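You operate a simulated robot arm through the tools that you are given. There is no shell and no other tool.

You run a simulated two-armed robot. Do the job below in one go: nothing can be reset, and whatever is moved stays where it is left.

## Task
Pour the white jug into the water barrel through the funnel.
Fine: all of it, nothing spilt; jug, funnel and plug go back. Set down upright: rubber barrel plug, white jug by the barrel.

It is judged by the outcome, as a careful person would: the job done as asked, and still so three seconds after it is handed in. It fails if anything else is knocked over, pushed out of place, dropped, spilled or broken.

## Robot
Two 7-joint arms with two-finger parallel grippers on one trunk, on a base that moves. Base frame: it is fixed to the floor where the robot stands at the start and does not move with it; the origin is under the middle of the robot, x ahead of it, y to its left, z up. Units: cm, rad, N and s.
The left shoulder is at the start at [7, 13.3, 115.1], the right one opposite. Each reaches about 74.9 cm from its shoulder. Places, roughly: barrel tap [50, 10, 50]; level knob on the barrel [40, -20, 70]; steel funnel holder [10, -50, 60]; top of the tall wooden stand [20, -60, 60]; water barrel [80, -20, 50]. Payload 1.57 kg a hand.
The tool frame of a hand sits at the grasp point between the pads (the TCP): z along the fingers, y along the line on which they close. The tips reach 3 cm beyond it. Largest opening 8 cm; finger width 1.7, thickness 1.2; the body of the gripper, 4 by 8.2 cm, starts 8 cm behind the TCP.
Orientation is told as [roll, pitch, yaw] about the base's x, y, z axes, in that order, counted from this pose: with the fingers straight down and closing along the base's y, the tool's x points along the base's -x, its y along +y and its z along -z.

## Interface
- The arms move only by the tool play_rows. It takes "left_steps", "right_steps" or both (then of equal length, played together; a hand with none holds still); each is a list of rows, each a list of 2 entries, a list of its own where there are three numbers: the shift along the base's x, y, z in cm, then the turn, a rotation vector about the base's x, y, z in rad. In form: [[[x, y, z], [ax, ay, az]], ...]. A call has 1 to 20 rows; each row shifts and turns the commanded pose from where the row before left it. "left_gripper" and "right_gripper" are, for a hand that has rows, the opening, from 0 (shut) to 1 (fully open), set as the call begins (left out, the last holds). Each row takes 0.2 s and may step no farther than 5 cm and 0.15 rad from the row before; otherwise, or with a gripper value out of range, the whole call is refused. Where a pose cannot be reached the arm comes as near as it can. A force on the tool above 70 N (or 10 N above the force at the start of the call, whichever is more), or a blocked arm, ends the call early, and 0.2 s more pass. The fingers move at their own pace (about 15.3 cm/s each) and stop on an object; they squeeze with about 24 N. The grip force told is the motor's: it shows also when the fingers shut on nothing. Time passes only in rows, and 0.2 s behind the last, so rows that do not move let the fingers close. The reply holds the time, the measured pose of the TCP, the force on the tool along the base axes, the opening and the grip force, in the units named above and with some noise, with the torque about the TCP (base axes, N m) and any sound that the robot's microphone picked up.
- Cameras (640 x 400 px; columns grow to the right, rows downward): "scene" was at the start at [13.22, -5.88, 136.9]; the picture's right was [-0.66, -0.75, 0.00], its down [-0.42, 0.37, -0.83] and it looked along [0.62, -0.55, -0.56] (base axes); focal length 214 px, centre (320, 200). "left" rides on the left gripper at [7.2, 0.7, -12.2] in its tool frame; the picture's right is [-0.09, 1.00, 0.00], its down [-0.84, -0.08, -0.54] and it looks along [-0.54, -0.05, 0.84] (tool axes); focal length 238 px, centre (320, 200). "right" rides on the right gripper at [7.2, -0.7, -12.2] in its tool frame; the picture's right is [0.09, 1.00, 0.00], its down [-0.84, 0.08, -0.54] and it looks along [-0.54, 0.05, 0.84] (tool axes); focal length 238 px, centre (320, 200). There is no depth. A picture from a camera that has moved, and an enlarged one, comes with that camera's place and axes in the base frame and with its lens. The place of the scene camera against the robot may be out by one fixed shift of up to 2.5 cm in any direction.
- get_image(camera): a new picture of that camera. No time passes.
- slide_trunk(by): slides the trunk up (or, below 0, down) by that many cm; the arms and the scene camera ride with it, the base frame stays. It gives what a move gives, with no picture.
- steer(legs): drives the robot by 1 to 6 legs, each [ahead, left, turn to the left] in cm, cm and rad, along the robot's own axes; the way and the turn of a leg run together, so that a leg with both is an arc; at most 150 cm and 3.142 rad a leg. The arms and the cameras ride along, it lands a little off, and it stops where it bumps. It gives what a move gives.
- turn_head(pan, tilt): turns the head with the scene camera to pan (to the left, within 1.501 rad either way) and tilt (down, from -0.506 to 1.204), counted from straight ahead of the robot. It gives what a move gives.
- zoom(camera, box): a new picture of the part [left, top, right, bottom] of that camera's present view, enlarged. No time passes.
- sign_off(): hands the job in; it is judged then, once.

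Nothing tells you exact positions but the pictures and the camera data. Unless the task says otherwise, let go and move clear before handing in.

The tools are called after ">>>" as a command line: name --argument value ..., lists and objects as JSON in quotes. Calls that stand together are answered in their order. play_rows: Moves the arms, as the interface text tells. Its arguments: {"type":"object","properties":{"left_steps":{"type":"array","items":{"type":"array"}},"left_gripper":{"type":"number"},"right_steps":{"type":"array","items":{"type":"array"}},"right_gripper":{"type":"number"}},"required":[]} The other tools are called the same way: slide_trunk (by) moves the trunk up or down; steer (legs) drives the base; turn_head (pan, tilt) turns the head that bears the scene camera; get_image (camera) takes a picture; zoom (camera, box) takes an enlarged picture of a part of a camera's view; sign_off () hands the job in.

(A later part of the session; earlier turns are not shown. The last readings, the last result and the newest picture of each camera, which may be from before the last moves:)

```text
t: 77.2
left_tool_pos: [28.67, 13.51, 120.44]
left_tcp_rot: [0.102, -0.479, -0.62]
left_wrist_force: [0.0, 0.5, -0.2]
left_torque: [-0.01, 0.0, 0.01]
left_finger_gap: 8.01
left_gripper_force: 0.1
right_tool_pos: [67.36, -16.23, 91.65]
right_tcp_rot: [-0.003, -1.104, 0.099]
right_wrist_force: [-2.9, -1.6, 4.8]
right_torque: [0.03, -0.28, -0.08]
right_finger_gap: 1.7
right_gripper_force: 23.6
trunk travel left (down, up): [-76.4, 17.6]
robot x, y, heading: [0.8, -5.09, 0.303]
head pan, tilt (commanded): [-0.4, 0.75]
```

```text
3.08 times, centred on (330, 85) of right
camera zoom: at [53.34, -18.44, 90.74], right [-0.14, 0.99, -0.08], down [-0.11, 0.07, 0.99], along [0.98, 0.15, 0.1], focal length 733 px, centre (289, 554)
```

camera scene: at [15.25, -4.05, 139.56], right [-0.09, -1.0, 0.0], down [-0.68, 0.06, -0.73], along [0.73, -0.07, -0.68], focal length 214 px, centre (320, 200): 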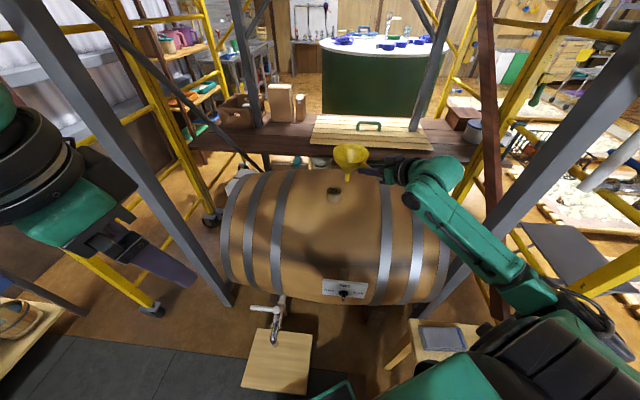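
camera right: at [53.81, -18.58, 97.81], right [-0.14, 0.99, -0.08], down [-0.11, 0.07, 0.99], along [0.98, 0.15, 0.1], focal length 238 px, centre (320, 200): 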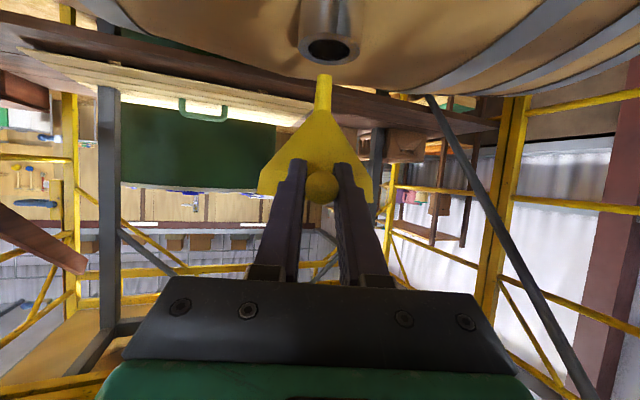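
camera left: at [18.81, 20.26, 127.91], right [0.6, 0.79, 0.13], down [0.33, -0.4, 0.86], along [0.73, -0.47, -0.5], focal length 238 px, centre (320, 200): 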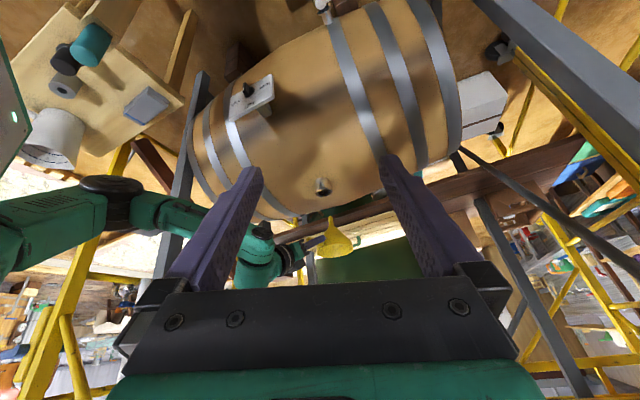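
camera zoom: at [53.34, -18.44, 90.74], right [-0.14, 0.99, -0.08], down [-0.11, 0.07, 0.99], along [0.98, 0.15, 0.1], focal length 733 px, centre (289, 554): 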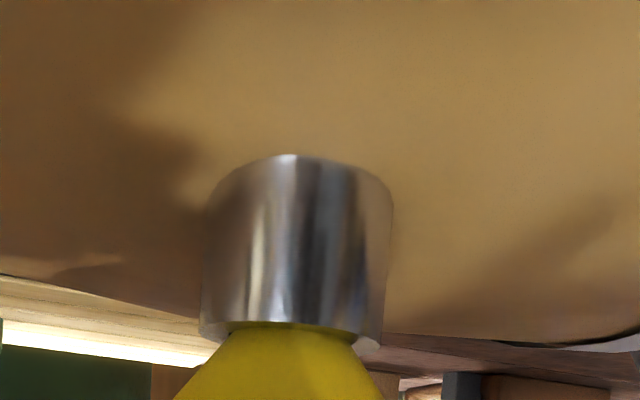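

The cone is seated evenly now. I'll relax the push and open the fingers.

>>> play_rows --right_steps '[[[-0.1, 0, 0.25], [0, 0, 0]]]'

>>> play_rows --right_steps '[[[0, 0, 0], [0, 0, 0]], [[0, 0, 0], [0, 0, 0]], [[0, 0, 0], [0, 0, 0]]]' --right_gripper 0.5

>>> get_image --camera "right"

>>> zoom --camera "left" --box '[270, 150, 390, 250]'

```text
t: 77.6
left_tool_pos: [28.81, 13.43, 120.38]
left_tcp_rot: [0.101, -0.478, -0.618]
left_wrist_force: [0.1, 0.2, -0.2]
left_torque: [-0.04, -0.01, 0.0]
left_finger_gap: 7.99
left_gripper_force: 0.0
right_tool_pos: [67.35, -16.29, 91.71]
right_tcp_rot: [0.001, -1.099, 0.098]
right_wrist_force: [-1.3, -1.0, 1.4]
right_torque: [-0.03, -0.06, -0.1]
right_finger_gap: 1.68
right_gripper_force: 24.0
trunk travel left (down, up): [-76.4, 17.6]
robot x, y, heading: [0.89, -4.59, 0.306]
head pan, tilt (commanded): [-0.4, 0.75]
```

```text
t: 78.4
left_tool_pos: [28.76, 13.44, 120.41]
left_tcp_rot: [0.102, -0.477, -0.618]
left_wrist_force: [-0.6, 0.3, -0.4]
left_torque: [0.0, 0.0, 0.02]
left_finger_gap: 7.98
left_gripper_force: 0.0
right_tool_pos: [67.28, -16.28, 91.57]
right_tcp_rot: [0.0, -1.099, 0.099]
right_wrist_force: [0.3, -0.4, -0.3]
right_torque: [0.02, 0.01, -0.01]
right_finger_gap: 4.0
right_gripper_force: 0.1
trunk travel left (down, up): [-76.4, 17.6]
robot x, y, heading: [1.06, -5.21, 0.307]
head pan, tilt (commanded): [-0.4, 0.75]
```

```text
taken
camera right: at [53.37, -18.41, 90.83], right [-0.14, 0.99, -0.08], down [-0.11, 0.07, 0.99], along [0.98, 0.15, 0.1], focal length 238 px, centre (320, 200)
```

right: 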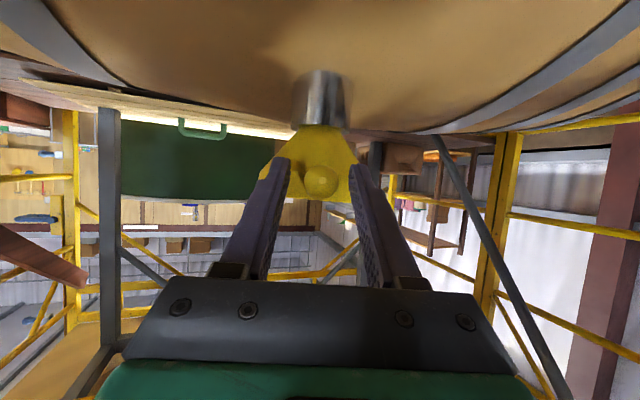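

```text
4.00 times, centred on (330, 200) of left
camera zoom: at [18.7, 20.11, 127.97], right [0.6, 0.79, 0.13], down [0.33, -0.4, 0.86], along [0.73, -0.47, -0.5], focal length 953 px, centre (280, 200)
```

zoom: 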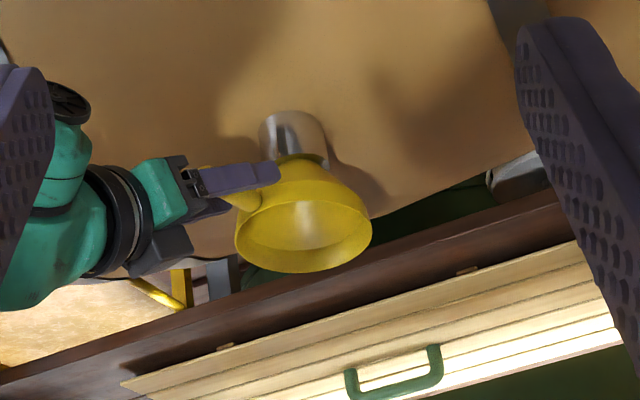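

The funnel stands in the neck by itself (grip pose there: [67.35,-16.27,91.65], yaw 0.1). Backing the hand out along its fingers.

>>> play_rows --right_steps '[[[-0.9, -0.09, 0.45], [0, 0, 0]], [[-0.9, -0.09, 0.45], [0, 0, 0]], [[-1.33, -0.13, 0.68], [0, 0, 0]], [[-1.33, -0.13, 0.68], [0, 0, 0]], [[-1.78, -0.18, 0.9], [0, 0, 0]], [[-1.78, -0.18, 1.5], [0, 0, 0]]]'

>>> zoom --camera "left" --box '[270, 150, 390, 250]'

>>> get_image --camera "right"

>>> get_image --camera "scene"

```text
t: 79.8
left_tool_pos: [28.65, 13.55, 120.42]
left_tcp_rot: [0.1, -0.478, -0.618]
left_wrist_force: [0.2, -0.2, -0.2]
left_torque: [0.01, 0.01, -0.01]
left_finger_gap: 8.01
left_gripper_force: 0.1
right_tool_pos: [59.35, -16.99, 96.38]
right_tcp_rot: [-0.003, -1.101, 0.098]
right_wrist_force: [0.0, 0.6, 0.4]
right_torque: [0.01, -0.02, 0.02]
right_finger_gap: 4.0
right_gripper_force: 0.0
trunk travel left (down, up): [-76.4, 17.6]
robot x, y, heading: [0.7, -4.82, 0.304]
head pan, tilt (commanded): [-0.4, 0.75]
```

```text
4.00 times, centred on (330, 200) of left
camera zoom: at [18.6, 20.11, 127.98], right [0.6, 0.79, 0.13], down [0.33, -0.4, 0.86], along [0.73, -0.47, -0.5], focal length 953 px, centre (280, 200)
```

zoom: 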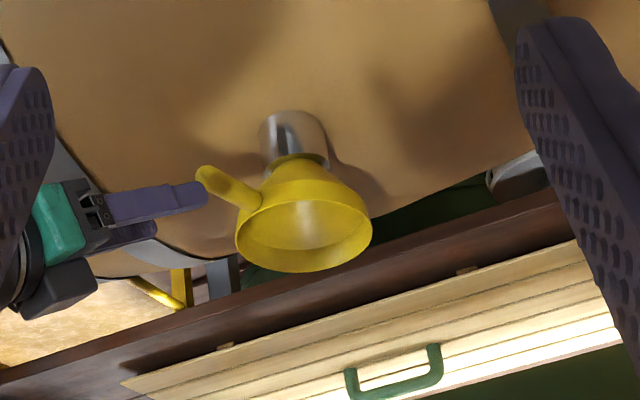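

```text
taken
camera right: at [45.29, -19.18, 95.61], right [-0.14, 0.99, -0.08], down [-0.11, 0.07, 0.99], along [0.98, 0.15, 0.1], focal length 238 px, centre (320, 200)
```

right: 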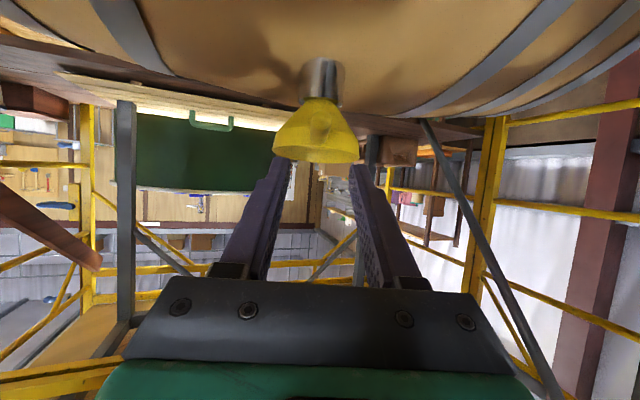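

```text
taken
camera scene: at [15.31, -4.09, 139.55], right [-0.09, -1.0, 0.0], down [-0.68, 0.06, -0.73], along [0.73, -0.07, -0.68], focal length 214 px, centre (320, 200)
```

scene: 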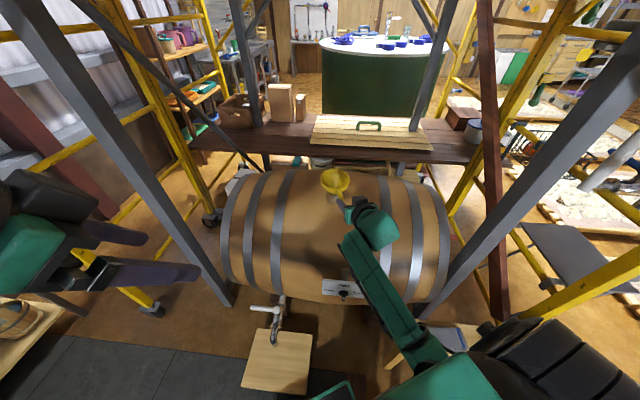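

The funnel sits upright in the neck. Now for the jug: its handle bar is near [6.2,-67.3], spanning z 62–70. I'll back the base off and turn right to approach the handle from the robot's side.

>>> steer --legs '[[-10.2, 6, 0]]'

>>> steer --legs '[[0, 0, -0.9]]'

>>> turn_head --pan -0.6 --tilt 0.8

>>> get_image --camera "scene"

>>> get_image --camera "right"

```text
t: 81.1
left_tool_pos: [17.36, 16.11, 120.36]
left_tcp_rot: [0.099, -0.477, -0.617]
left_wrist_force: [0.5, -0.3, -0.1]
left_torque: [0.0, 0.04, 0.02]
left_finger_gap: 7.98
left_gripper_force: 0.1
right_tool_pos: [47.95, -14.42, 96.18]
right_tcp_rot: [0.0, -1.095, 0.098]
right_wrist_force: [-0.1, -0.3, 0.4]
right_torque: [-0.01, -0.01, -0.02]
right_finger_gap: 4.01
right_gripper_force: 0.0
trunk travel left (down, up): [-76.4, 17.6]
robot x, y, heading: [-10.84, -1.88, 0.307]
head pan, tilt (commanded): [-0.4, 0.75]
```

```text
t: 83.8
left_tool_pos: [20.98, -12.61, 120.4]
left_tcp_rot: [0.101, -0.475, -1.516]
left_wrist_force: [-0.5, 0.6, -0.4]
left_torque: [0.0, -0.05, 0.02]
left_finger_gap: 7.99
left_gripper_force: 0.1
right_tool_pos: [16.17, -55.46, 96.43]
right_tcp_rot: [-0.001, -1.099, -0.799]
right_wrist_force: [-0.8, 0.3, -0.2]
right_torque: [0.03, -0.01, 0.02]
right_finger_gap: 3.99
right_gripper_force: 0.1
trunk travel left (down, up): [-76.4, 17.6]
robot x, y, heading: [-10.87, -1.97, -0.589]
head pan, tilt (commanded): [-0.4, 0.75]
```

```text
t: 84.5
left_tool_pos: [21.01, -12.67, 120.45]
left_tcp_rot: [0.101, -0.477, -1.515]
left_wrist_force: [-0.3, -0.4, -0.2]
left_torque: [0.02, -0.02, 0.01]
left_finger_gap: 8.02
left_gripper_force: 0.0
right_tool_pos: [16.23, -55.62, 96.31]
right_tcp_rot: [-0.003, -1.099, -0.799]
right_wrist_force: [0.6, -0.7, 0.4]
right_torque: [-0.03, 0.02, 0.02]
right_finger_gap: 3.97
right_gripper_force: 0.0
trunk travel left (down, up): [-76.4, 17.6]
robot x, y, heading: [-11.02, -2.07, -0.59]
head pan, tilt (commanded): [-0.6, 0.799]
```

```text
taken
camera scene: at [-2.1, -12.46, 139.15], right [-0.93, -0.37, 0.0], down [-0.26, 0.67, -0.7], along [0.26, -0.65, -0.72], focal length 214 px, centre (320, 200)
```

scene: 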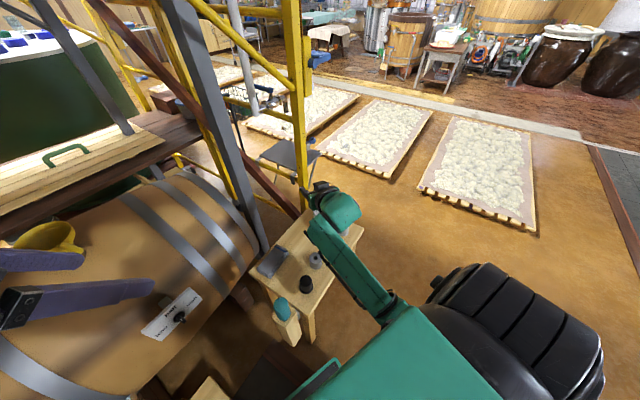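

```text
taken
camera right: at [5.81, -46.01, 95.56], right [0.69, 0.72, -0.08], down [-0.02, 0.13, 0.99], along [0.73, -0.68, 0.1], focal length 238 px, centre (320, 200)
```

right: 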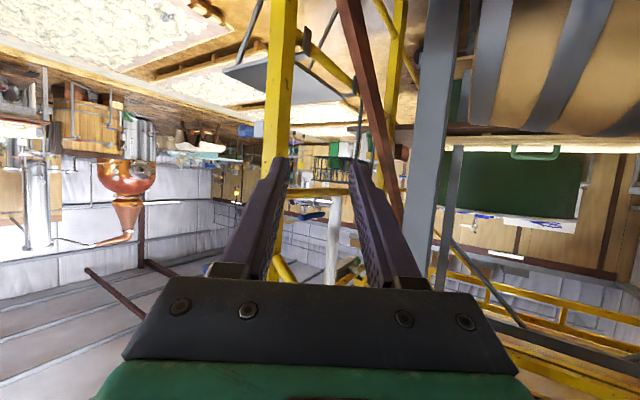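

>>> play_rows --right_steps '[[[-1.43, 0, -1.0], [0, 0, -0.11]], [[-1.43, 0, -1.0], [0, 0, -0.11]], [[-1.43, 0, -1.0], [0, 0, -0.11]], [[-1.43, 0, -1.0], [0, 0, -0.11]], [[-1.43, 0, -1.0], [0, 0, -0.11]], [[-1.43, 0, -1.0], [0, 0, -0.11]], [[-1.43, 0, -1.0], [0, 0, -0.11]]]' --right_gripper 0.62

>>> get_image --camera "right"

>>> get_image --camera "scene"

```text
t: 86.2
left_tool_pos: [21.01, -12.57, 120.47]
left_tcp_rot: [0.1, -0.477, -1.517]
left_wrist_force: [-0.1, 1.1, 0.3]
left_torque: [0.01, -0.01, -0.01]
left_finger_gap: 8.01
left_gripper_force: 0.1
right_tool_pos: [4.3, -58.23, 91.06]
right_tcp_rot: [-0.254, -1.198, -1.315]
right_wrist_force: [-0.1, 0.4, -0.1]
right_torque: [0.01, 0.04, 0.0]
right_finger_gap: 4.95
right_gripper_force: 0.0
trunk travel left (down, up): [-76.4, 17.6]
robot x, y, heading: [-10.54, -2.11, -0.598]
head pan, tilt (commanded): [-0.6, 0.799]
stopped in row 7 (right hand): the arm was blocked; the commanded pose is now the measured one
```

```text
taken
camera right: at [3.19, -44.43, 88.91], right [0.98, 0.05, -0.18], down [0.16, 0.21, 0.96], along [0.09, -0.98, 0.2], focal length 238 px, centre (320, 200)
```

right: 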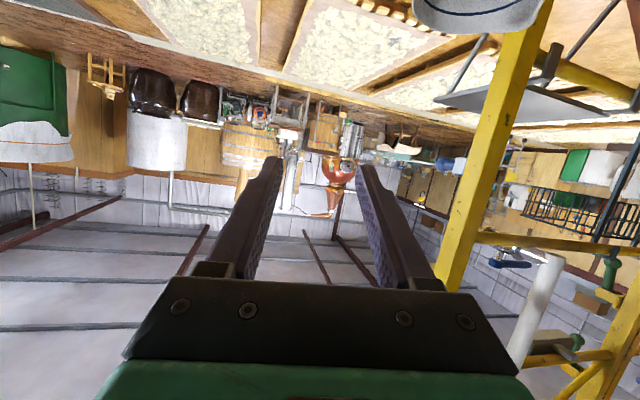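

```text
taken
camera scene: at [-2.11, -12.46, 139.15], right [-0.93, -0.37, 0.0], down [-0.26, 0.67, -0.7], along [0.26, -0.65, -0.72], focal length 214 px, centre (320, 200)
```

scene: 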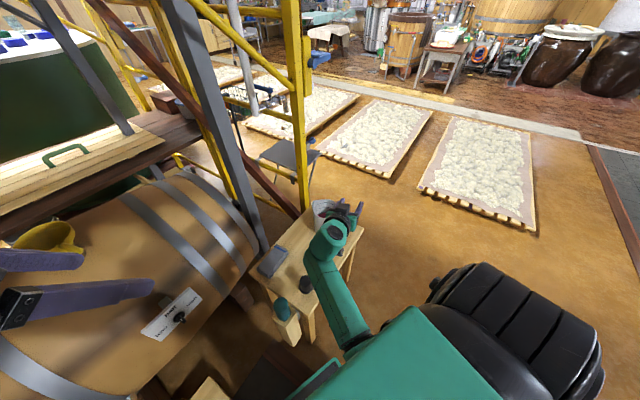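

The arm got too folded against itself there. I'll reposition the base a little further left with less turn so the arm can extend toward the handle.

>>> steer --legs '[[0, 0, 0.295]]'

>>> steer --legs '[[2.1, 9, 0]]'

>>> get_image --camera "scene"

```text
t: 87.6
left_tool_pos: [22.62, -2.95, 120.36]
left_tcp_rot: [0.102, -0.475, -1.221]
left_wrist_force: [-0.8, 0.8, 0.0]
left_torque: [-0.01, -0.02, 0.02]
left_finger_gap: 8.0
left_gripper_force: 0.1
right_tool_pos: [20.06, -51.53, 91.16]
right_tcp_rot: [-0.249, -1.196, -1.024]
right_wrist_force: [0.1, 0.1, 0.5]
right_torque: [0.01, -0.01, 0.0]
right_finger_gap: 4.94
right_gripper_force: 0.1
trunk travel left (down, up): [-76.4, 17.6]
robot x, y, heading: [-10.87, -2.02, -0.298]
head pan, tilt (commanded): [-0.6, 0.799]
```

```text
t: 88.7
left_tool_pos: [27.18, 4.88, 120.43]
left_tcp_rot: [0.101, -0.476, -1.222]
left_wrist_force: [-0.1, 1.0, 1.1]
left_torque: [0.01, -0.01, 0.0]
left_finger_gap: 7.99
left_gripper_force: 0.0
right_tool_pos: [24.57, -43.58, 91.15]
right_tcp_rot: [-0.253, -1.196, -1.022]
right_wrist_force: [0.8, 0.1, -0.5]
right_torque: [-0.01, 0.01, 0.01]
right_finger_gap: 4.96
right_gripper_force: 0.2
trunk travel left (down, up): [-76.4, 17.6]
robot x, y, heading: [-6.16, 6.2, -0.295]
head pan, tilt (commanded): [-0.6, 0.799]
```

```text
taken
camera scene: at [5.13, -2.14, 139.14], right [-0.78, -0.62, 0.0], down [-0.45, 0.56, -0.7], along [0.43, -0.54, -0.72], focal length 214 px, centre (320, 200)
```

scene: 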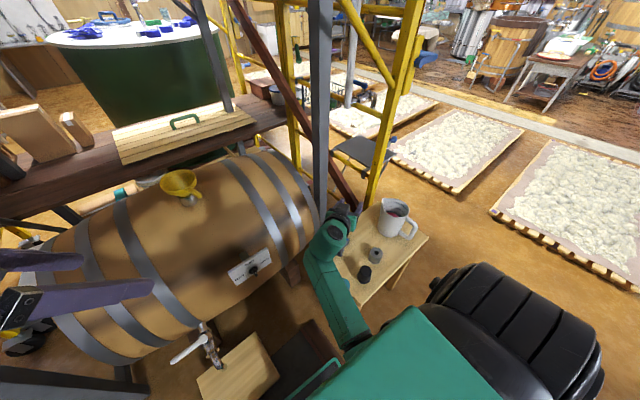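

>>> play_rows --right_steps '[[[-2.3, -2.5, -0.5], [0.022, -0.005, -0.04]], [[-2.3, -2.5, -0.5], [0.022, -0.005, -0.04]], [[-2.3, -2.5, -0.5], [0.022, -0.005, -0.04]], [[-2.3, -2.5, -0.5], [0.022, -0.005, -0.04]], [[-2.3, -2.5, -0.5], [0.022, -0.005, -0.04]], [[-2.3, -2.5, -0.5], [0.022, -0.005, -0.04]]]'

>>> get_image --camera "scene"

>>> get_image --camera "right"

```text
t: 90.1
left_tool_pos: [27.08, 4.93, 120.42]
left_tcp_rot: [0.101, -0.476, -1.221]
left_wrist_force: [-0.1, -0.5, 1.0]
left_torque: [0.03, 0.02, 0.03]
left_finger_gap: 7.99
left_gripper_force: 0.1
right_tool_pos: [10.78, -58.51, 88.23]
right_tcp_rot: [-0.076, -1.08, -1.424]
right_wrist_force: [-0.8, 0.7, 0.2]
right_torque: [0.01, 0.03, 0.01]
right_finger_gap: 4.97
right_gripper_force: 0.0
trunk travel left (down, up): [-76.4, 17.6]
robot x, y, heading: [-6.44, 5.97, -0.304]
head pan, tilt (commanded): [-0.6, 0.799]
```

```text
taken
camera scene: at [5.19, -2.11, 139.14], right [-0.78, -0.62, 0.0], down [-0.45, 0.56, -0.7], along [0.43, -0.54, -0.72], focal length 214 px, centre (320, 200)
```

scene: 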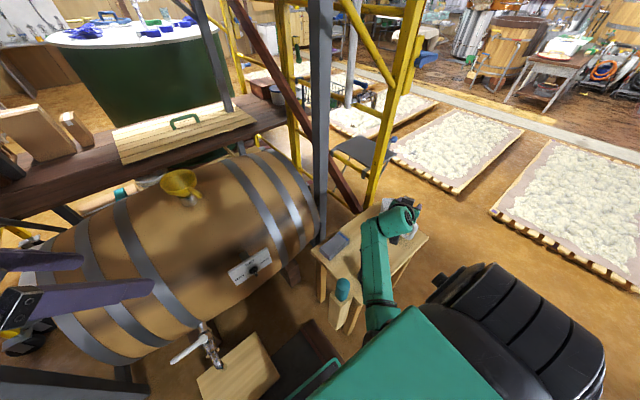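

```text
taken
camera right: at [8.93, -44.65, 87.63], right [0.99, 0.12, -0.12], down [0.1, 0.1, 0.99], along [0.13, -0.99, 0.08], focal length 238 px, centre (320, 200)
```

right: 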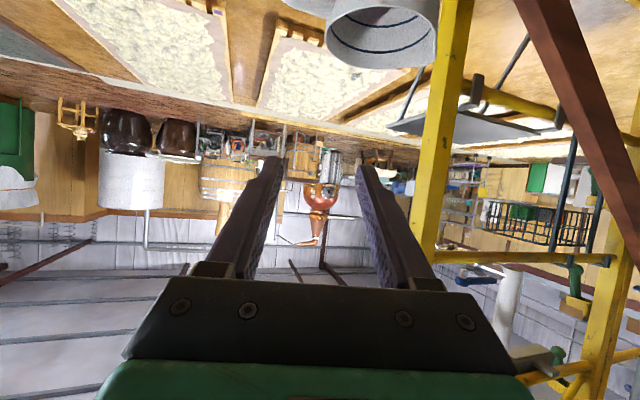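

>>> play_rows --right_steps '[[[-1.5, 0.4, 0], [0.0, -0.012, -0.027]], [[-1.5, 0.4, 0], [0.0, -0.012, -0.027]], [[-1.6, 0.4, 0], [0.0, -0.011, -0.027]]]'

>>> slide_trunk --by -12

>>> get_image --camera "right"

>>> get_image --camera "scene"

```text
t: 90.9
left_tool_pos: [27.14, 5.04, 120.35]
left_tcp_rot: [0.1, -0.476, -1.222]
left_wrist_force: [-0.1, -0.4, -0.7]
left_torque: [0.03, 0.0, -0.01]
left_finger_gap: 8.01
left_gripper_force: 0.1
right_tool_pos: [6.25, -57.27, 88.21]
right_tcp_rot: [0.0, -1.087, -1.571]
right_wrist_force: [-0.1, -0.3, -0.8]
right_torque: [0.01, 0.01, -0.01]
right_finger_gap: 4.94
right_gripper_force: 0.1
trunk travel left (down, up): [-76.4, 17.6]
robot x, y, heading: [-5.97, 5.55, -0.302]
head pan, tilt (commanded): [-0.6, 0.799]
```

```text
t: 92.4
left_tool_pos: [27.17, 4.95, 108.47]
left_tcp_rot: [0.099, -0.476, -1.222]
left_wrist_force: [0.1, -0.3, 0.1]
left_torque: [0.0, 0.01, 0.0]
left_finger_gap: 8.0
left_gripper_force: 0.0
right_tool_pos: [6.28, -57.32, 76.14]
right_tcp_rot: [-0.002, -1.088, -1.57]
right_wrist_force: [0.5, -0.4, 0.2]
right_torque: [0.04, 0.02, 0.0]
right_finger_gap: 4.96
right_gripper_force: 0.1
trunk travel left (down, up): [-64.4, 29.6]
robot x, y, heading: [-5.98, 5.52, -0.299]
head pan, tilt (commanded): [-0.6, 0.799]
```

```text
taken
camera right: at [5.62, -43.27, 75.59], right [1.0, 0.04, -0.08], down [0.08, 0.09, 0.99], along [0.05, -0.99, 0.09], focal length 238 px, centre (320, 200)
```

right: 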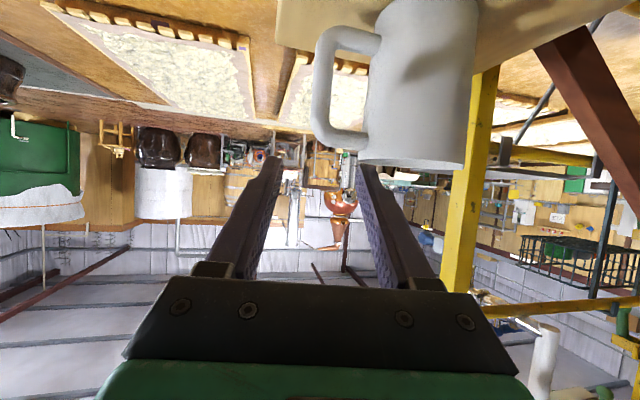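

```text
taken
camera scene: at [5.19, -2.0, 127.15], right [-0.78, -0.62, 0.0], down [-0.45, 0.56, -0.7], along [0.43, -0.55, -0.72], focal length 214 px, centre (320, 200)
```

scene: 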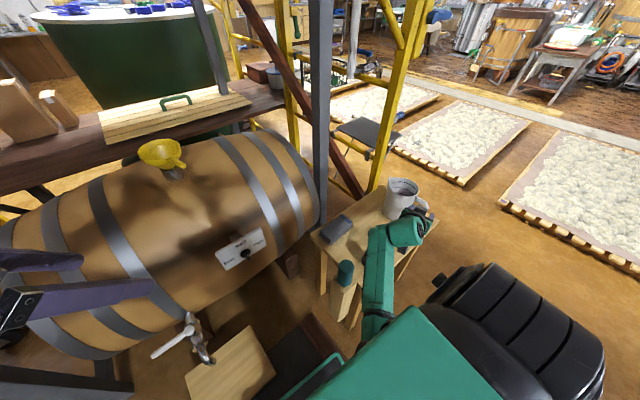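

Now I have a clear side view of the handle loop. Zooming to measure it.

>>> zoom --camera "right" --box '[280, 0, 500, 180]'

```text
2.22 times, centred on (390, 90) of right
camera zoom: at [5.62, -43.27, 75.59], right [1.0, 0.04, -0.08], down [0.08, 0.09, 0.99], along [0.05, -0.99, 0.09], focal length 530 px, centre (164, 444)
```

zoom: 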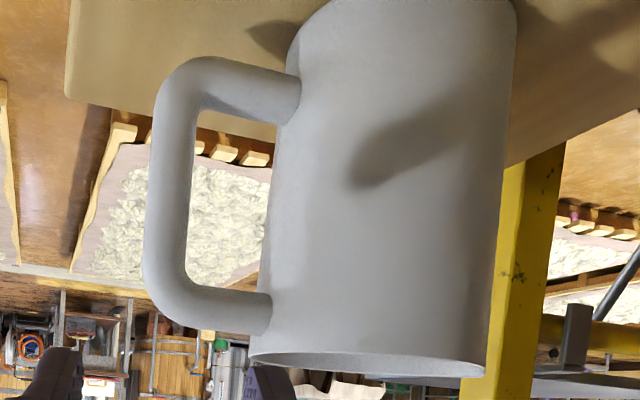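

The handle bar is 2 cm thick at [6.1,-67.2], straight from z 63 to 70.5, with a 3.4 x 6.8 cm hole. I'll aim to grip just under the top arm of the handle (z ≈ 69.1) with one finger through the loop, so the jug hangs securely.

>>> play_rows --right_steps '[[[0, 0, 1.5], [0, 0, 0]], [[-0.1, 0, 1.6], [0, 0, 0]]]' --right_gripper 0.55

>>> slide_trunk --by -5

>>> get_image --camera "right"

```text
t: 93.0
left_tool_pos: [27.23, 4.91, 108.55]
left_tcp_rot: [0.101, -0.477, -1.222]
left_wrist_force: [0.7, -0.3, 0.4]
left_torque: [0.01, 0.02, -0.03]
left_finger_gap: 7.99
left_gripper_force: 0.1
right_tool_pos: [6.32, -57.34, 79.32]
right_tcp_rot: [-0.002, -1.086, -1.569]
right_wrist_force: [0.2, 0.7, 0.6]
right_torque: [0.03, 0.01, 0.01]
right_finger_gap: 4.4
right_gripper_force: 0.0
trunk travel left (down, up): [-64.4, 29.6]
robot x, y, heading: [-6.24, 6.0, -0.295]
head pan, tilt (commanded): [-0.6, 0.799]
```

```text
t: 93.9
left_tool_pos: [27.26, 5.04, 103.44]
left_tcp_rot: [0.102, -0.478, -1.221]
left_wrist_force: [-0.1, 0.7, 0.7]
left_torque: [0.0, 0.01, -0.02]
left_finger_gap: 8.0
left_gripper_force: 0.1
right_tool_pos: [6.25, -57.4, 74.23]
right_tcp_rot: [-0.001, -1.087, -1.569]
right_wrist_force: [0.7, 0.4, 0.4]
right_torque: [-0.01, 0.01, 0.04]
right_finger_gap: 4.4
right_gripper_force: 0.1
trunk travel left (down, up): [-59.4, 34.6]
robot x, y, heading: [-5.82, 5.32, -0.298]
head pan, tilt (commanded): [-0.6, 0.799]
```

```text
taken
camera right: at [5.5, -43.28, 73.71], right [1.0, 0.04, -0.08], down [0.08, 0.09, 0.99], along [0.05, -0.99, 0.09], focal length 238 px, centre (320, 200)
```

right: 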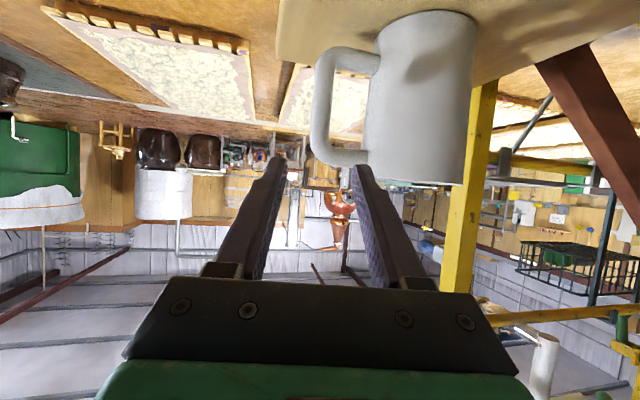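

>>> play_rows --right_steps '[[[0, -1.33, -0.69], [0, 0, 0]], [[0, -1.33, -0.69], [0, 0, 0]], [[0, -1.33, -0.69], [0, 0, 0]], [[0, -1.33, -0.69], [0, 0, 0]]]'

>>> get_image --camera "right"

>>> zoom --camera "right" --box '[240, 30, 440, 230]'

>>> zoom --camera "scene" --box '[340, 170, 460, 280]'

```text
t: 94.9
left_tool_pos: [27.39, 4.95, 103.5]
left_tcp_rot: [0.101, -0.476, -1.222]
left_wrist_force: [0.7, -0.5, 0.4]
left_torque: [0.02, 0.06, 0.01]
left_finger_gap: 8.0
left_gripper_force: 0.2
right_tool_pos: [6.2, -62.62, 71.48]
right_tcp_rot: [-0.001, -1.086, -1.569]
right_wrist_force: [-0.6, 0.1, 0.4]
right_torque: [0.0, 0.01, 0.01]
right_finger_gap: 4.39
right_gripper_force: 0.0
trunk travel left (down, up): [-59.4, 34.6]
robot x, y, heading: [-6.0, 5.83, -0.304]
head pan, tilt (commanded): [-0.6, 0.799]
```

```text
taken
camera right: at [5.53, -48.62, 70.9], right [1.0, 0.04, -0.08], down [0.08, 0.09, 0.99], along [0.05, -1.0, 0.09], focal length 238 px, centre (320, 200)
```

right: 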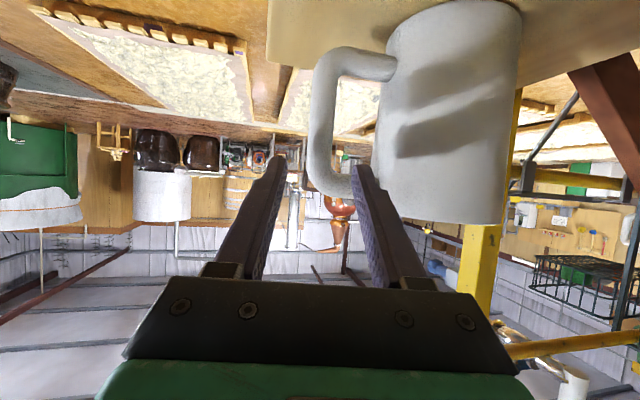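

```text
2.00 times, centred on (340, 130) of right
camera zoom: at [5.53, -48.62, 70.9], right [1.0, 0.04, -0.08], down [0.08, 0.09, 0.99], along [0.05, -1.0, 0.09], focal length 477 px, centre (280, 340)
```

zoom: 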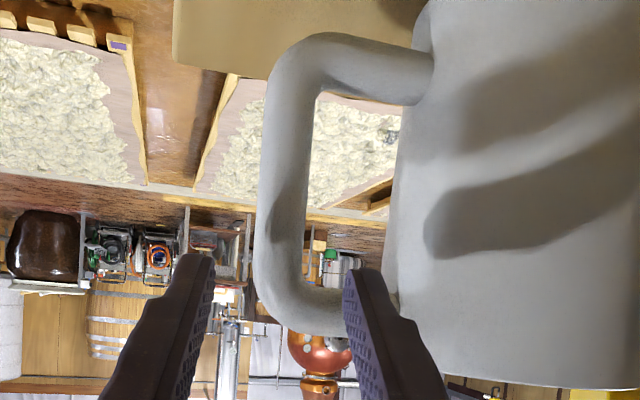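

```text
3.64 times, centred on (400, 225) of scene
camera zoom: at [5.21, -2.06, 122.14], right [-0.78, -0.62, 0.0], down [-0.45, 0.56, -0.7], along [0.43, -0.55, -0.72], focal length 780 px, centre (29, 109)
```

zoom: 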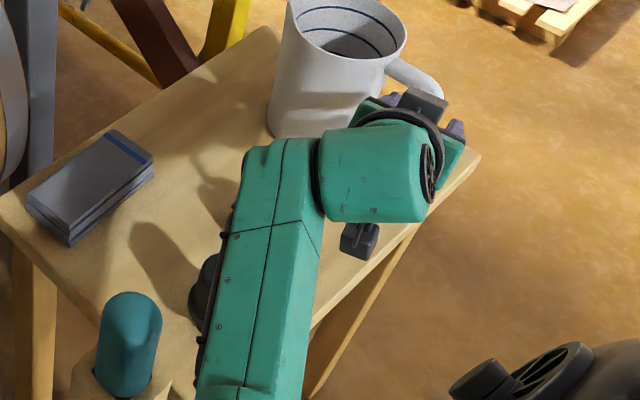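

The fingers straddle the bar correctly: inner finger heading into the loop just below the top arm. Advancing the rest of the way.

>>> play_rows --right_steps '[[[0, 0, 0.3], [0, 0, 0]], [[0, -1.34, -0.7], [0, 0, 0]], [[0, -1.34, -0.7], [0, 0, 0]], [[0, -1.34, -0.7], [0, 0, 0]]]'

>>> zoom --camera "right" --box '[240, 30, 440, 230]'

>>> zoom --camera "scene" --box '[340, 170, 460, 280]'

```text
t: 95.9
left_tool_pos: [27.22, 4.86, 103.33]
left_tcp_rot: [0.1, -0.477, -1.221]
left_wrist_force: [0.1, -0.8, -1.2]
left_torque: [0.04, 0.01, 0.0]
left_finger_gap: 8.0
left_gripper_force: 0.1
right_tool_pos: [6.19, -66.73, 69.58]
right_tcp_rot: [-0.001, -1.088, -1.569]
right_wrist_force: [-0.2, -0.7, 1.2]
right_torque: [0.03, 0.02, -0.02]
right_finger_gap: 4.38
right_gripper_force: 0.1
trunk travel left (down, up): [-59.4, 34.6]
robot x, y, heading: [-6.19, 5.83, -0.297]
head pan, tilt (commanded): [-0.6, 0.799]
```

```text
2.00 times, centred on (340, 130) of right
camera zoom: at [5.54, -52.66, 69.09], right [1.0, 0.04, -0.08], down [0.08, 0.09, 0.99], along [0.05, -0.99, 0.09], focal length 477 px, centre (280, 340)
```

zoom: 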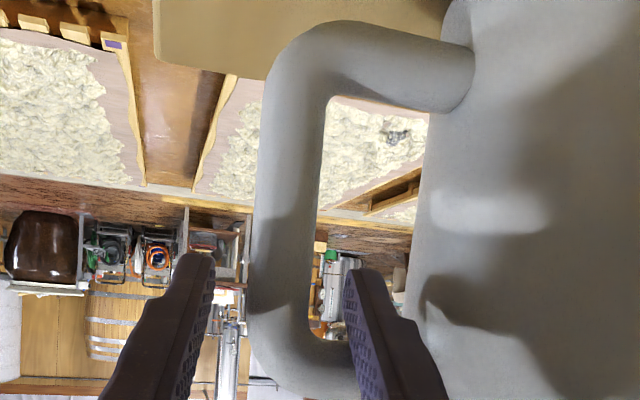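

```text
3.64 times, centred on (400, 225) of scene
camera zoom: at [5.21, -2.07, 122.14], right [-0.78, -0.62, 0.0], down [-0.45, 0.56, -0.7], along [0.43, -0.55, -0.72], focal length 780 px, centre (29, 109)
```

zoom: 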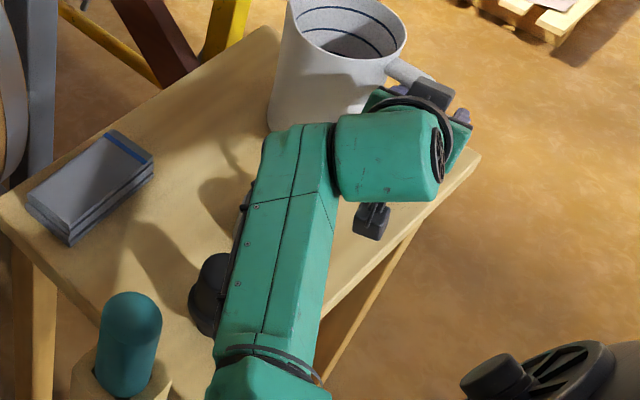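

>>> play_rows --right_steps '[[[0, -0.65, -0.33], [0, 0, 0]], [[0, -0.65, -0.33], [0, 0, 0]]]'

>>> zoom --camera "right" --box '[240, 30, 440, 230]'

```text
t: 96.5
left_tool_pos: [27.33, 5.02, 103.46]
left_tcp_rot: [0.102, -0.476, -1.221]
left_wrist_force: [-0.5, 0.1, 0.0]
left_torque: [-0.01, -0.01, 0.04]
left_finger_gap: 7.98
left_gripper_force: 0.2
right_tool_pos: [6.17, -67.98, 68.96]
right_tcp_rot: [-0.002, -1.087, -1.569]
right_wrist_force: [0.4, 0.0, -0.9]
right_torque: [0.0, 0.0, 0.01]
right_finger_gap: 4.4
right_gripper_force: 0.4
trunk travel left (down, up): [-59.4, 34.6]
robot x, y, heading: [-6.32, 5.85, -0.299]
head pan, tilt (commanded): [-0.6, 0.799]
```

```text
2.00 times, centred on (340, 130) of right
camera zoom: at [5.53, -53.94, 68.45], right [1.0, 0.04, -0.08], down [0.08, 0.09, 0.99], along [0.05, -0.99, 0.09], focal length 477 px, centre (280, 340)
```

zoom: 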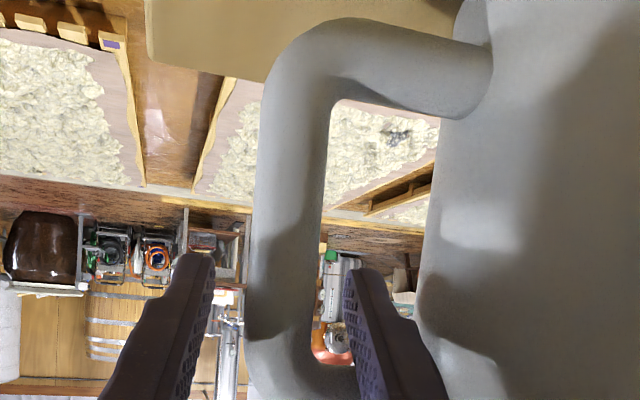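

Bar centred, finger through the loop. Closing on the handle.

>>> play_rows --right_steps '[[[0, 0, 0], [0, 0, 0]], [[0, 0, 0], [0, 0, 0]], [[0, 0, 0], [0, 0, 0]]]' --right_gripper 0.0

>>> get_image --camera "right"

>>> zoom --camera "scene" --box '[340, 150, 460, 260]'

```text
t: 97.3
left_tool_pos: [27.2, 4.89, 103.51]
left_tcp_rot: [0.101, -0.476, -1.222]
left_wrist_force: [0.1, 0.3, -0.4]
left_torque: [0.02, 0.0, -0.01]
left_finger_gap: 7.99
left_gripper_force: 0.0
right_tool_pos: [6.25, -68.07, 69.01]
right_tcp_rot: [-0.001, -1.085, -1.568]
right_wrist_force: [-0.4, 1.3, -0.3]
right_torque: [-0.03, 0.09, 0.01]
right_finger_gap: 1.98
right_gripper_force: 24.3
trunk travel left (down, up): [-59.4, 34.6]
robot x, y, heading: [-6.09, 5.99, -0.295]
head pan, tilt (commanded): [-0.6, 0.799]
```

```text
taken
camera right: at [5.52, -53.94, 68.43], right [1.0, 0.04, -0.08], down [0.08, 0.09, 0.99], along [0.05, -1.0, 0.09], focal length 238 px, centre (320, 200)
```

right: 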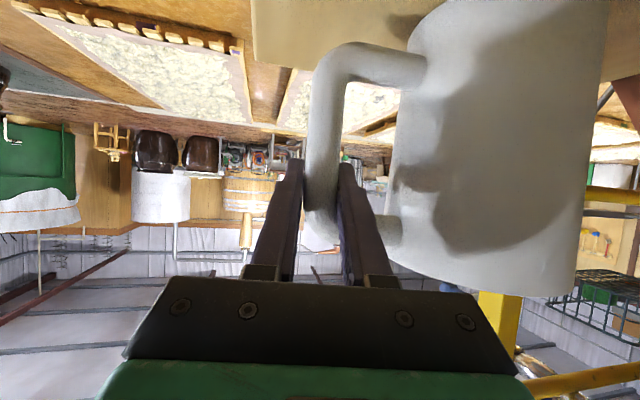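

```text
3.64 times, centred on (400, 205) of scene
camera zoom: at [5.21, -2.06, 122.14], right [-0.78, -0.62, 0.0], down [-0.45, 0.56, -0.7], along [0.43, -0.55, -0.72], focal length 780 px, centre (29, 182)
```

zoom: 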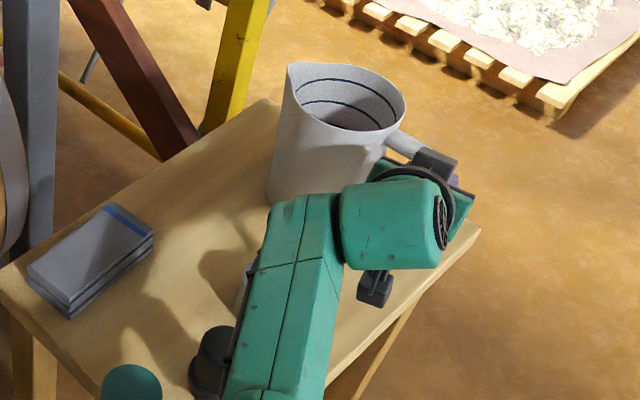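

Gripped at 1.98 cm (the bar). Lifting the jug slightly and checking whether it tilts in the hand.

>>> play_rows --right_steps '[[[0, 0, 0.3], [0, 0, 0]], [[0, 0, 0.3], [0, 0, 0]], [[0, 0, 0.4], [0, 0, 0]], [[0, 0, 0.5], [0, 0, 0]]]'

>>> get_image --camera "right"

>>> zoom --camera "scene" --box '[340, 150, 460, 260]'

```text
t: 98.3
left_tool_pos: [27.26, 4.86, 103.4]
left_tcp_rot: [0.101, -0.476, -1.222]
left_wrist_force: [-0.4, -0.7, -0.3]
left_torque: [-0.02, -0.04, 0.03]
left_finger_gap: 8.0
left_gripper_force: 0.1
right_tool_pos: [6.2, -67.97, 70.47]
right_tcp_rot: [-0.004, -1.086, -1.566]
right_wrist_force: [-0.8, 0.0, -5.5]
right_torque: [0.08, 0.51, -0.01]
right_finger_gap: 1.99
right_gripper_force: 24.4
trunk travel left (down, up): [-59.4, 34.6]
robot x, y, heading: [-6.11, 5.62, -0.303]
head pan, tilt (commanded): [-0.6, 0.799]
```

```text
taken
camera right: at [5.49, -54.0, 69.91], right [1.0, 0.04, -0.08], down [0.08, 0.09, 0.99], along [0.05, -1.0, 0.08], focal length 238 px, centre (320, 200)
```

right: 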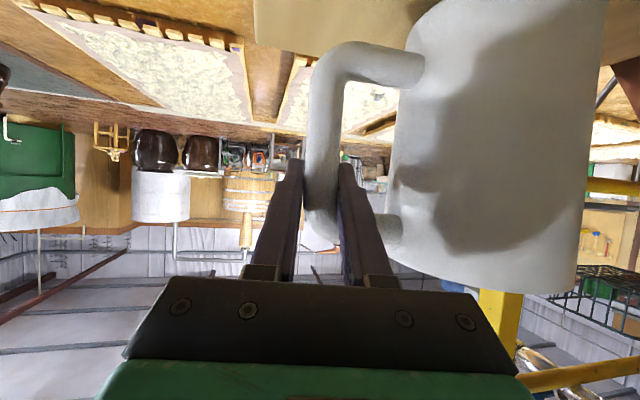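

```text
3.64 times, centred on (400, 205) of scene
camera zoom: at [5.24, -2.14, 122.13], right [-0.78, -0.62, 0.0], down [-0.45, 0.56, -0.7], along [0.43, -0.54, -0.72], focal length 780 px, centre (29, 182)
```

zoom: 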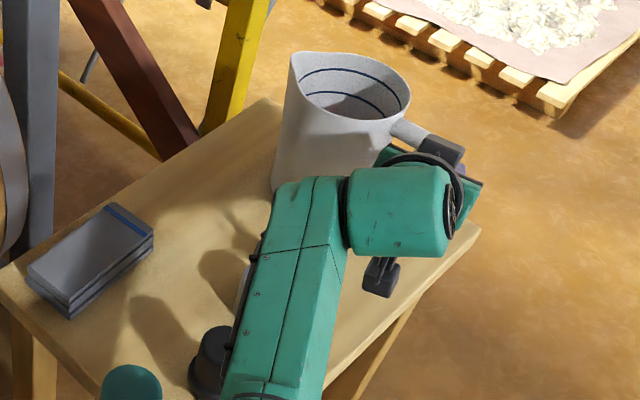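

The jug hangs firmly (about 5.5 N, no slip). I'll lift it well clear of the stand, first with the arm, then with the trunk.

>>> play_rows --right_steps '[[[0, 0, 0.8], [0, 0, 0]], [[0, 0, 1.2], [0, 0, 0]], [[0, 0, 1.4], [0, 0, 0]], [[0, 0, 1.4], [0, 0, 0]], [[0, 0, 1.2], [0, 0, 0]], [[0, 0, 0.8], [0, 0, 0]]]'

>>> slide_trunk --by 25

>>> get_image --camera "right"

>>> get_image --camera "scene"

```text
t: 99.7
left_tool_pos: [27.21, 4.84, 103.49]
left_tcp_rot: [0.101, -0.477, -1.223]
left_wrist_force: [-0.3, -0.7, -0.2]
left_torque: [-0.04, 0.05, 0.02]
left_finger_gap: 8.01
left_gripper_force: 0.0
right_tool_pos: [6.24, -68.12, 77.18]
right_tcp_rot: [-0.003, -1.086, -1.566]
right_wrist_force: [0.2, 1.1, -6.0]
right_torque: [0.07, 0.48, -0.01]
right_finger_gap: 2.0
right_gripper_force: 24.3
trunk travel left (down, up): [-59.4, 34.6]
robot x, y, heading: [-5.99, 5.64, -0.3]
head pan, tilt (commanded): [-0.6, 0.799]
```

```text
t: 102.3
left_tool_pos: [27.39, 4.88, 128.38]
left_tcp_rot: [0.101, -0.474, -1.221]
left_wrist_force: [-0.4, -0.8, 0.4]
left_torque: [-0.01, 0.01, 0.0]
left_finger_gap: 8.0
left_gripper_force: 0.0
right_tool_pos: [6.24, -68.13, 102.31]
right_tcp_rot: [-0.005, -1.085, -1.567]
right_wrist_force: [0.8, -0.4, -4.8]
right_torque: [0.09, 0.49, 0.04]
right_finger_gap: 2.0
right_gripper_force: 24.0
trunk travel left (down, up): [-84.4, 9.6]
robot x, y, heading: [-6.1, 5.84, -0.299]
head pan, tilt (commanded): [-0.6, 0.799]
```

```text
taken
camera right: at [5.52, -54.06, 101.65], right [1.0, 0.04, -0.08], down [0.08, 0.09, 0.99], along [0.05, -1.0, 0.08], focal length 238 px, centre (320, 200)
```

right: 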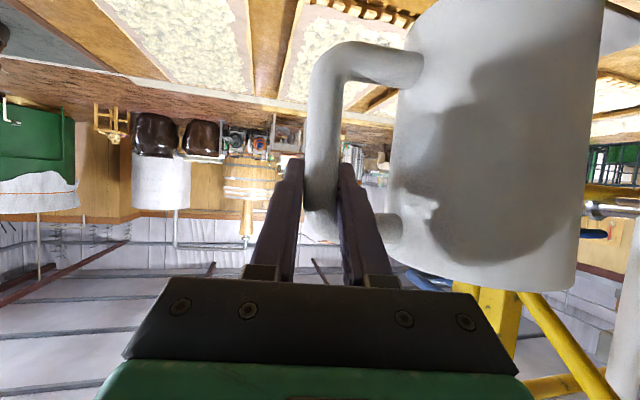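

```text
taken
camera scene: at [5.26, -2.19, 147.13], right [-0.78, -0.62, 0.0], down [-0.45, 0.56, -0.7], along [0.43, -0.54, -0.72], focal length 214 px, centre (320, 200)
```

scene: 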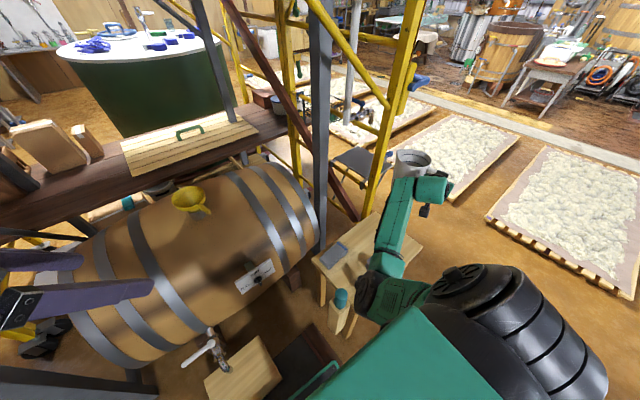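

Jug is level and steady. I'll check the liquid level, then back the base away for a safe turn.

>>> zoom --camera "scene" --box '[370, 130, 460, 210]'

>>> steer --legs '[[-15, 0, 0]]'

>>> get_image --camera "scene"

```text
5.00 times, centred on (415, 170) of scene
camera zoom: at [5.26, -2.19, 147.13], right [-0.78, -0.62, 0.0], down [-0.45, 0.56, -0.7], along [0.43, -0.54, -0.72], focal length 1072 px, centre (-155, 350)
```

zoom: 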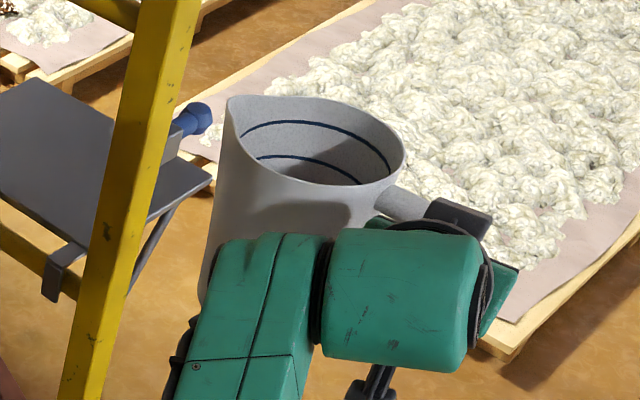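

```text
t: 103.7
left_tool_pos: [13.39, 9.11, 128.29]
left_tcp_rot: [0.097, -0.475, -1.222]
left_wrist_force: [0.6, 0.0, 0.0]
left_torque: [0.01, -0.02, -0.01]
left_finger_gap: 7.99
left_gripper_force: 0.1
right_tool_pos: [-7.92, -63.75, 102.13]
right_tcp_rot: [-0.008, -1.084, -1.563]
right_wrist_force: [-0.5, -0.9, -5.5]
right_torque: [0.09, 0.5, 0.0]
right_finger_gap: 1.99
right_gripper_force: 24.0
trunk travel left (down, up): [-84.4, 9.6]
robot x, y, heading: [-20.04, 10.62, -0.299]
head pan, tilt (commanded): [-0.6, 0.799]
```

```text
taken
camera scene: at [-8.72, 2.1, 147.1], right [-0.78, -0.62, 0.0], down [-0.45, 0.56, -0.69], along [0.43, -0.54, -0.72], focal length 214 px, centre (320, 200)
```

scene: 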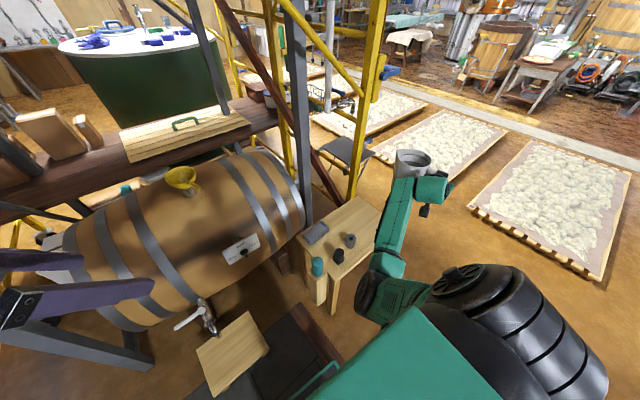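

>>> play_rows --right_steps '[[[1.4, 0.3, 0], [0, 0, 0.06]], [[2.4, 0.5, 0], [0, 0, 0.09]], [[2.8, 0.6, 0], [0, 0, 0.1]], [[2.8, 0.6, 0], [0, 0, 0.1]], [[2.8, 0.6, 0], [0, 0, 0.1]], [[2.4, 0.5, 0], [0, 0, 0.08]], [[1.4, 0.3, 0], [0, 0, 0.04]]]'

>>> get_image --camera "scene"

>>> get_image --camera "right"

```text
t: 105.3
left_tool_pos: [12.97, 9.32, 128.39]
left_tcp_rot: [0.099, -0.474, -1.222]
left_wrist_force: [-0.3, 0.3, -0.2]
left_torque: [-0.02, -0.02, -0.05]
left_finger_gap: 7.99
left_gripper_force: 0.1
right_tool_pos: [8.03, -60.32, 102.27]
right_tcp_rot: [-0.001, -1.083, -0.999]
right_wrist_force: [1.1, -0.1, -6.2]
right_torque: [-0.17, 0.44, -0.01]
right_finger_gap: 1.97
right_gripper_force: 23.7
trunk travel left (down, up): [-84.4, 9.6]
robot x, y, heading: [-20.61, 10.49, -0.3]
head pan, tilt (commanded): [-0.6, 0.799]
```

```text
taken
camera scene: at [-8.97, 2.22, 147.13], right [-0.78, -0.62, 0.0], down [-0.45, 0.56, -0.7], along [0.43, -0.54, -0.72], focal length 214 px, centre (320, 200)
```

scene: 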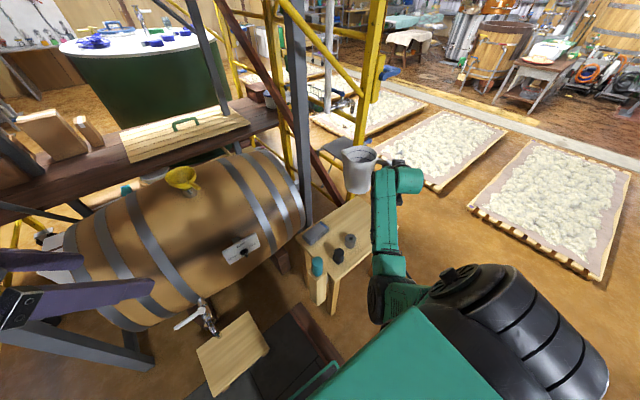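

```text
taken
camera right: at [-0.22, -48.88, 101.62], right [0.81, 0.57, -0.08], down [0.02, 0.12, 0.99], along [0.58, -0.81, 0.08], focal length 238 px, centre (320, 200)
```

right: 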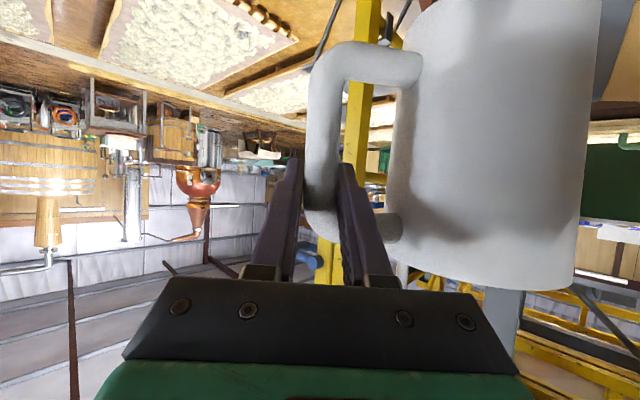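

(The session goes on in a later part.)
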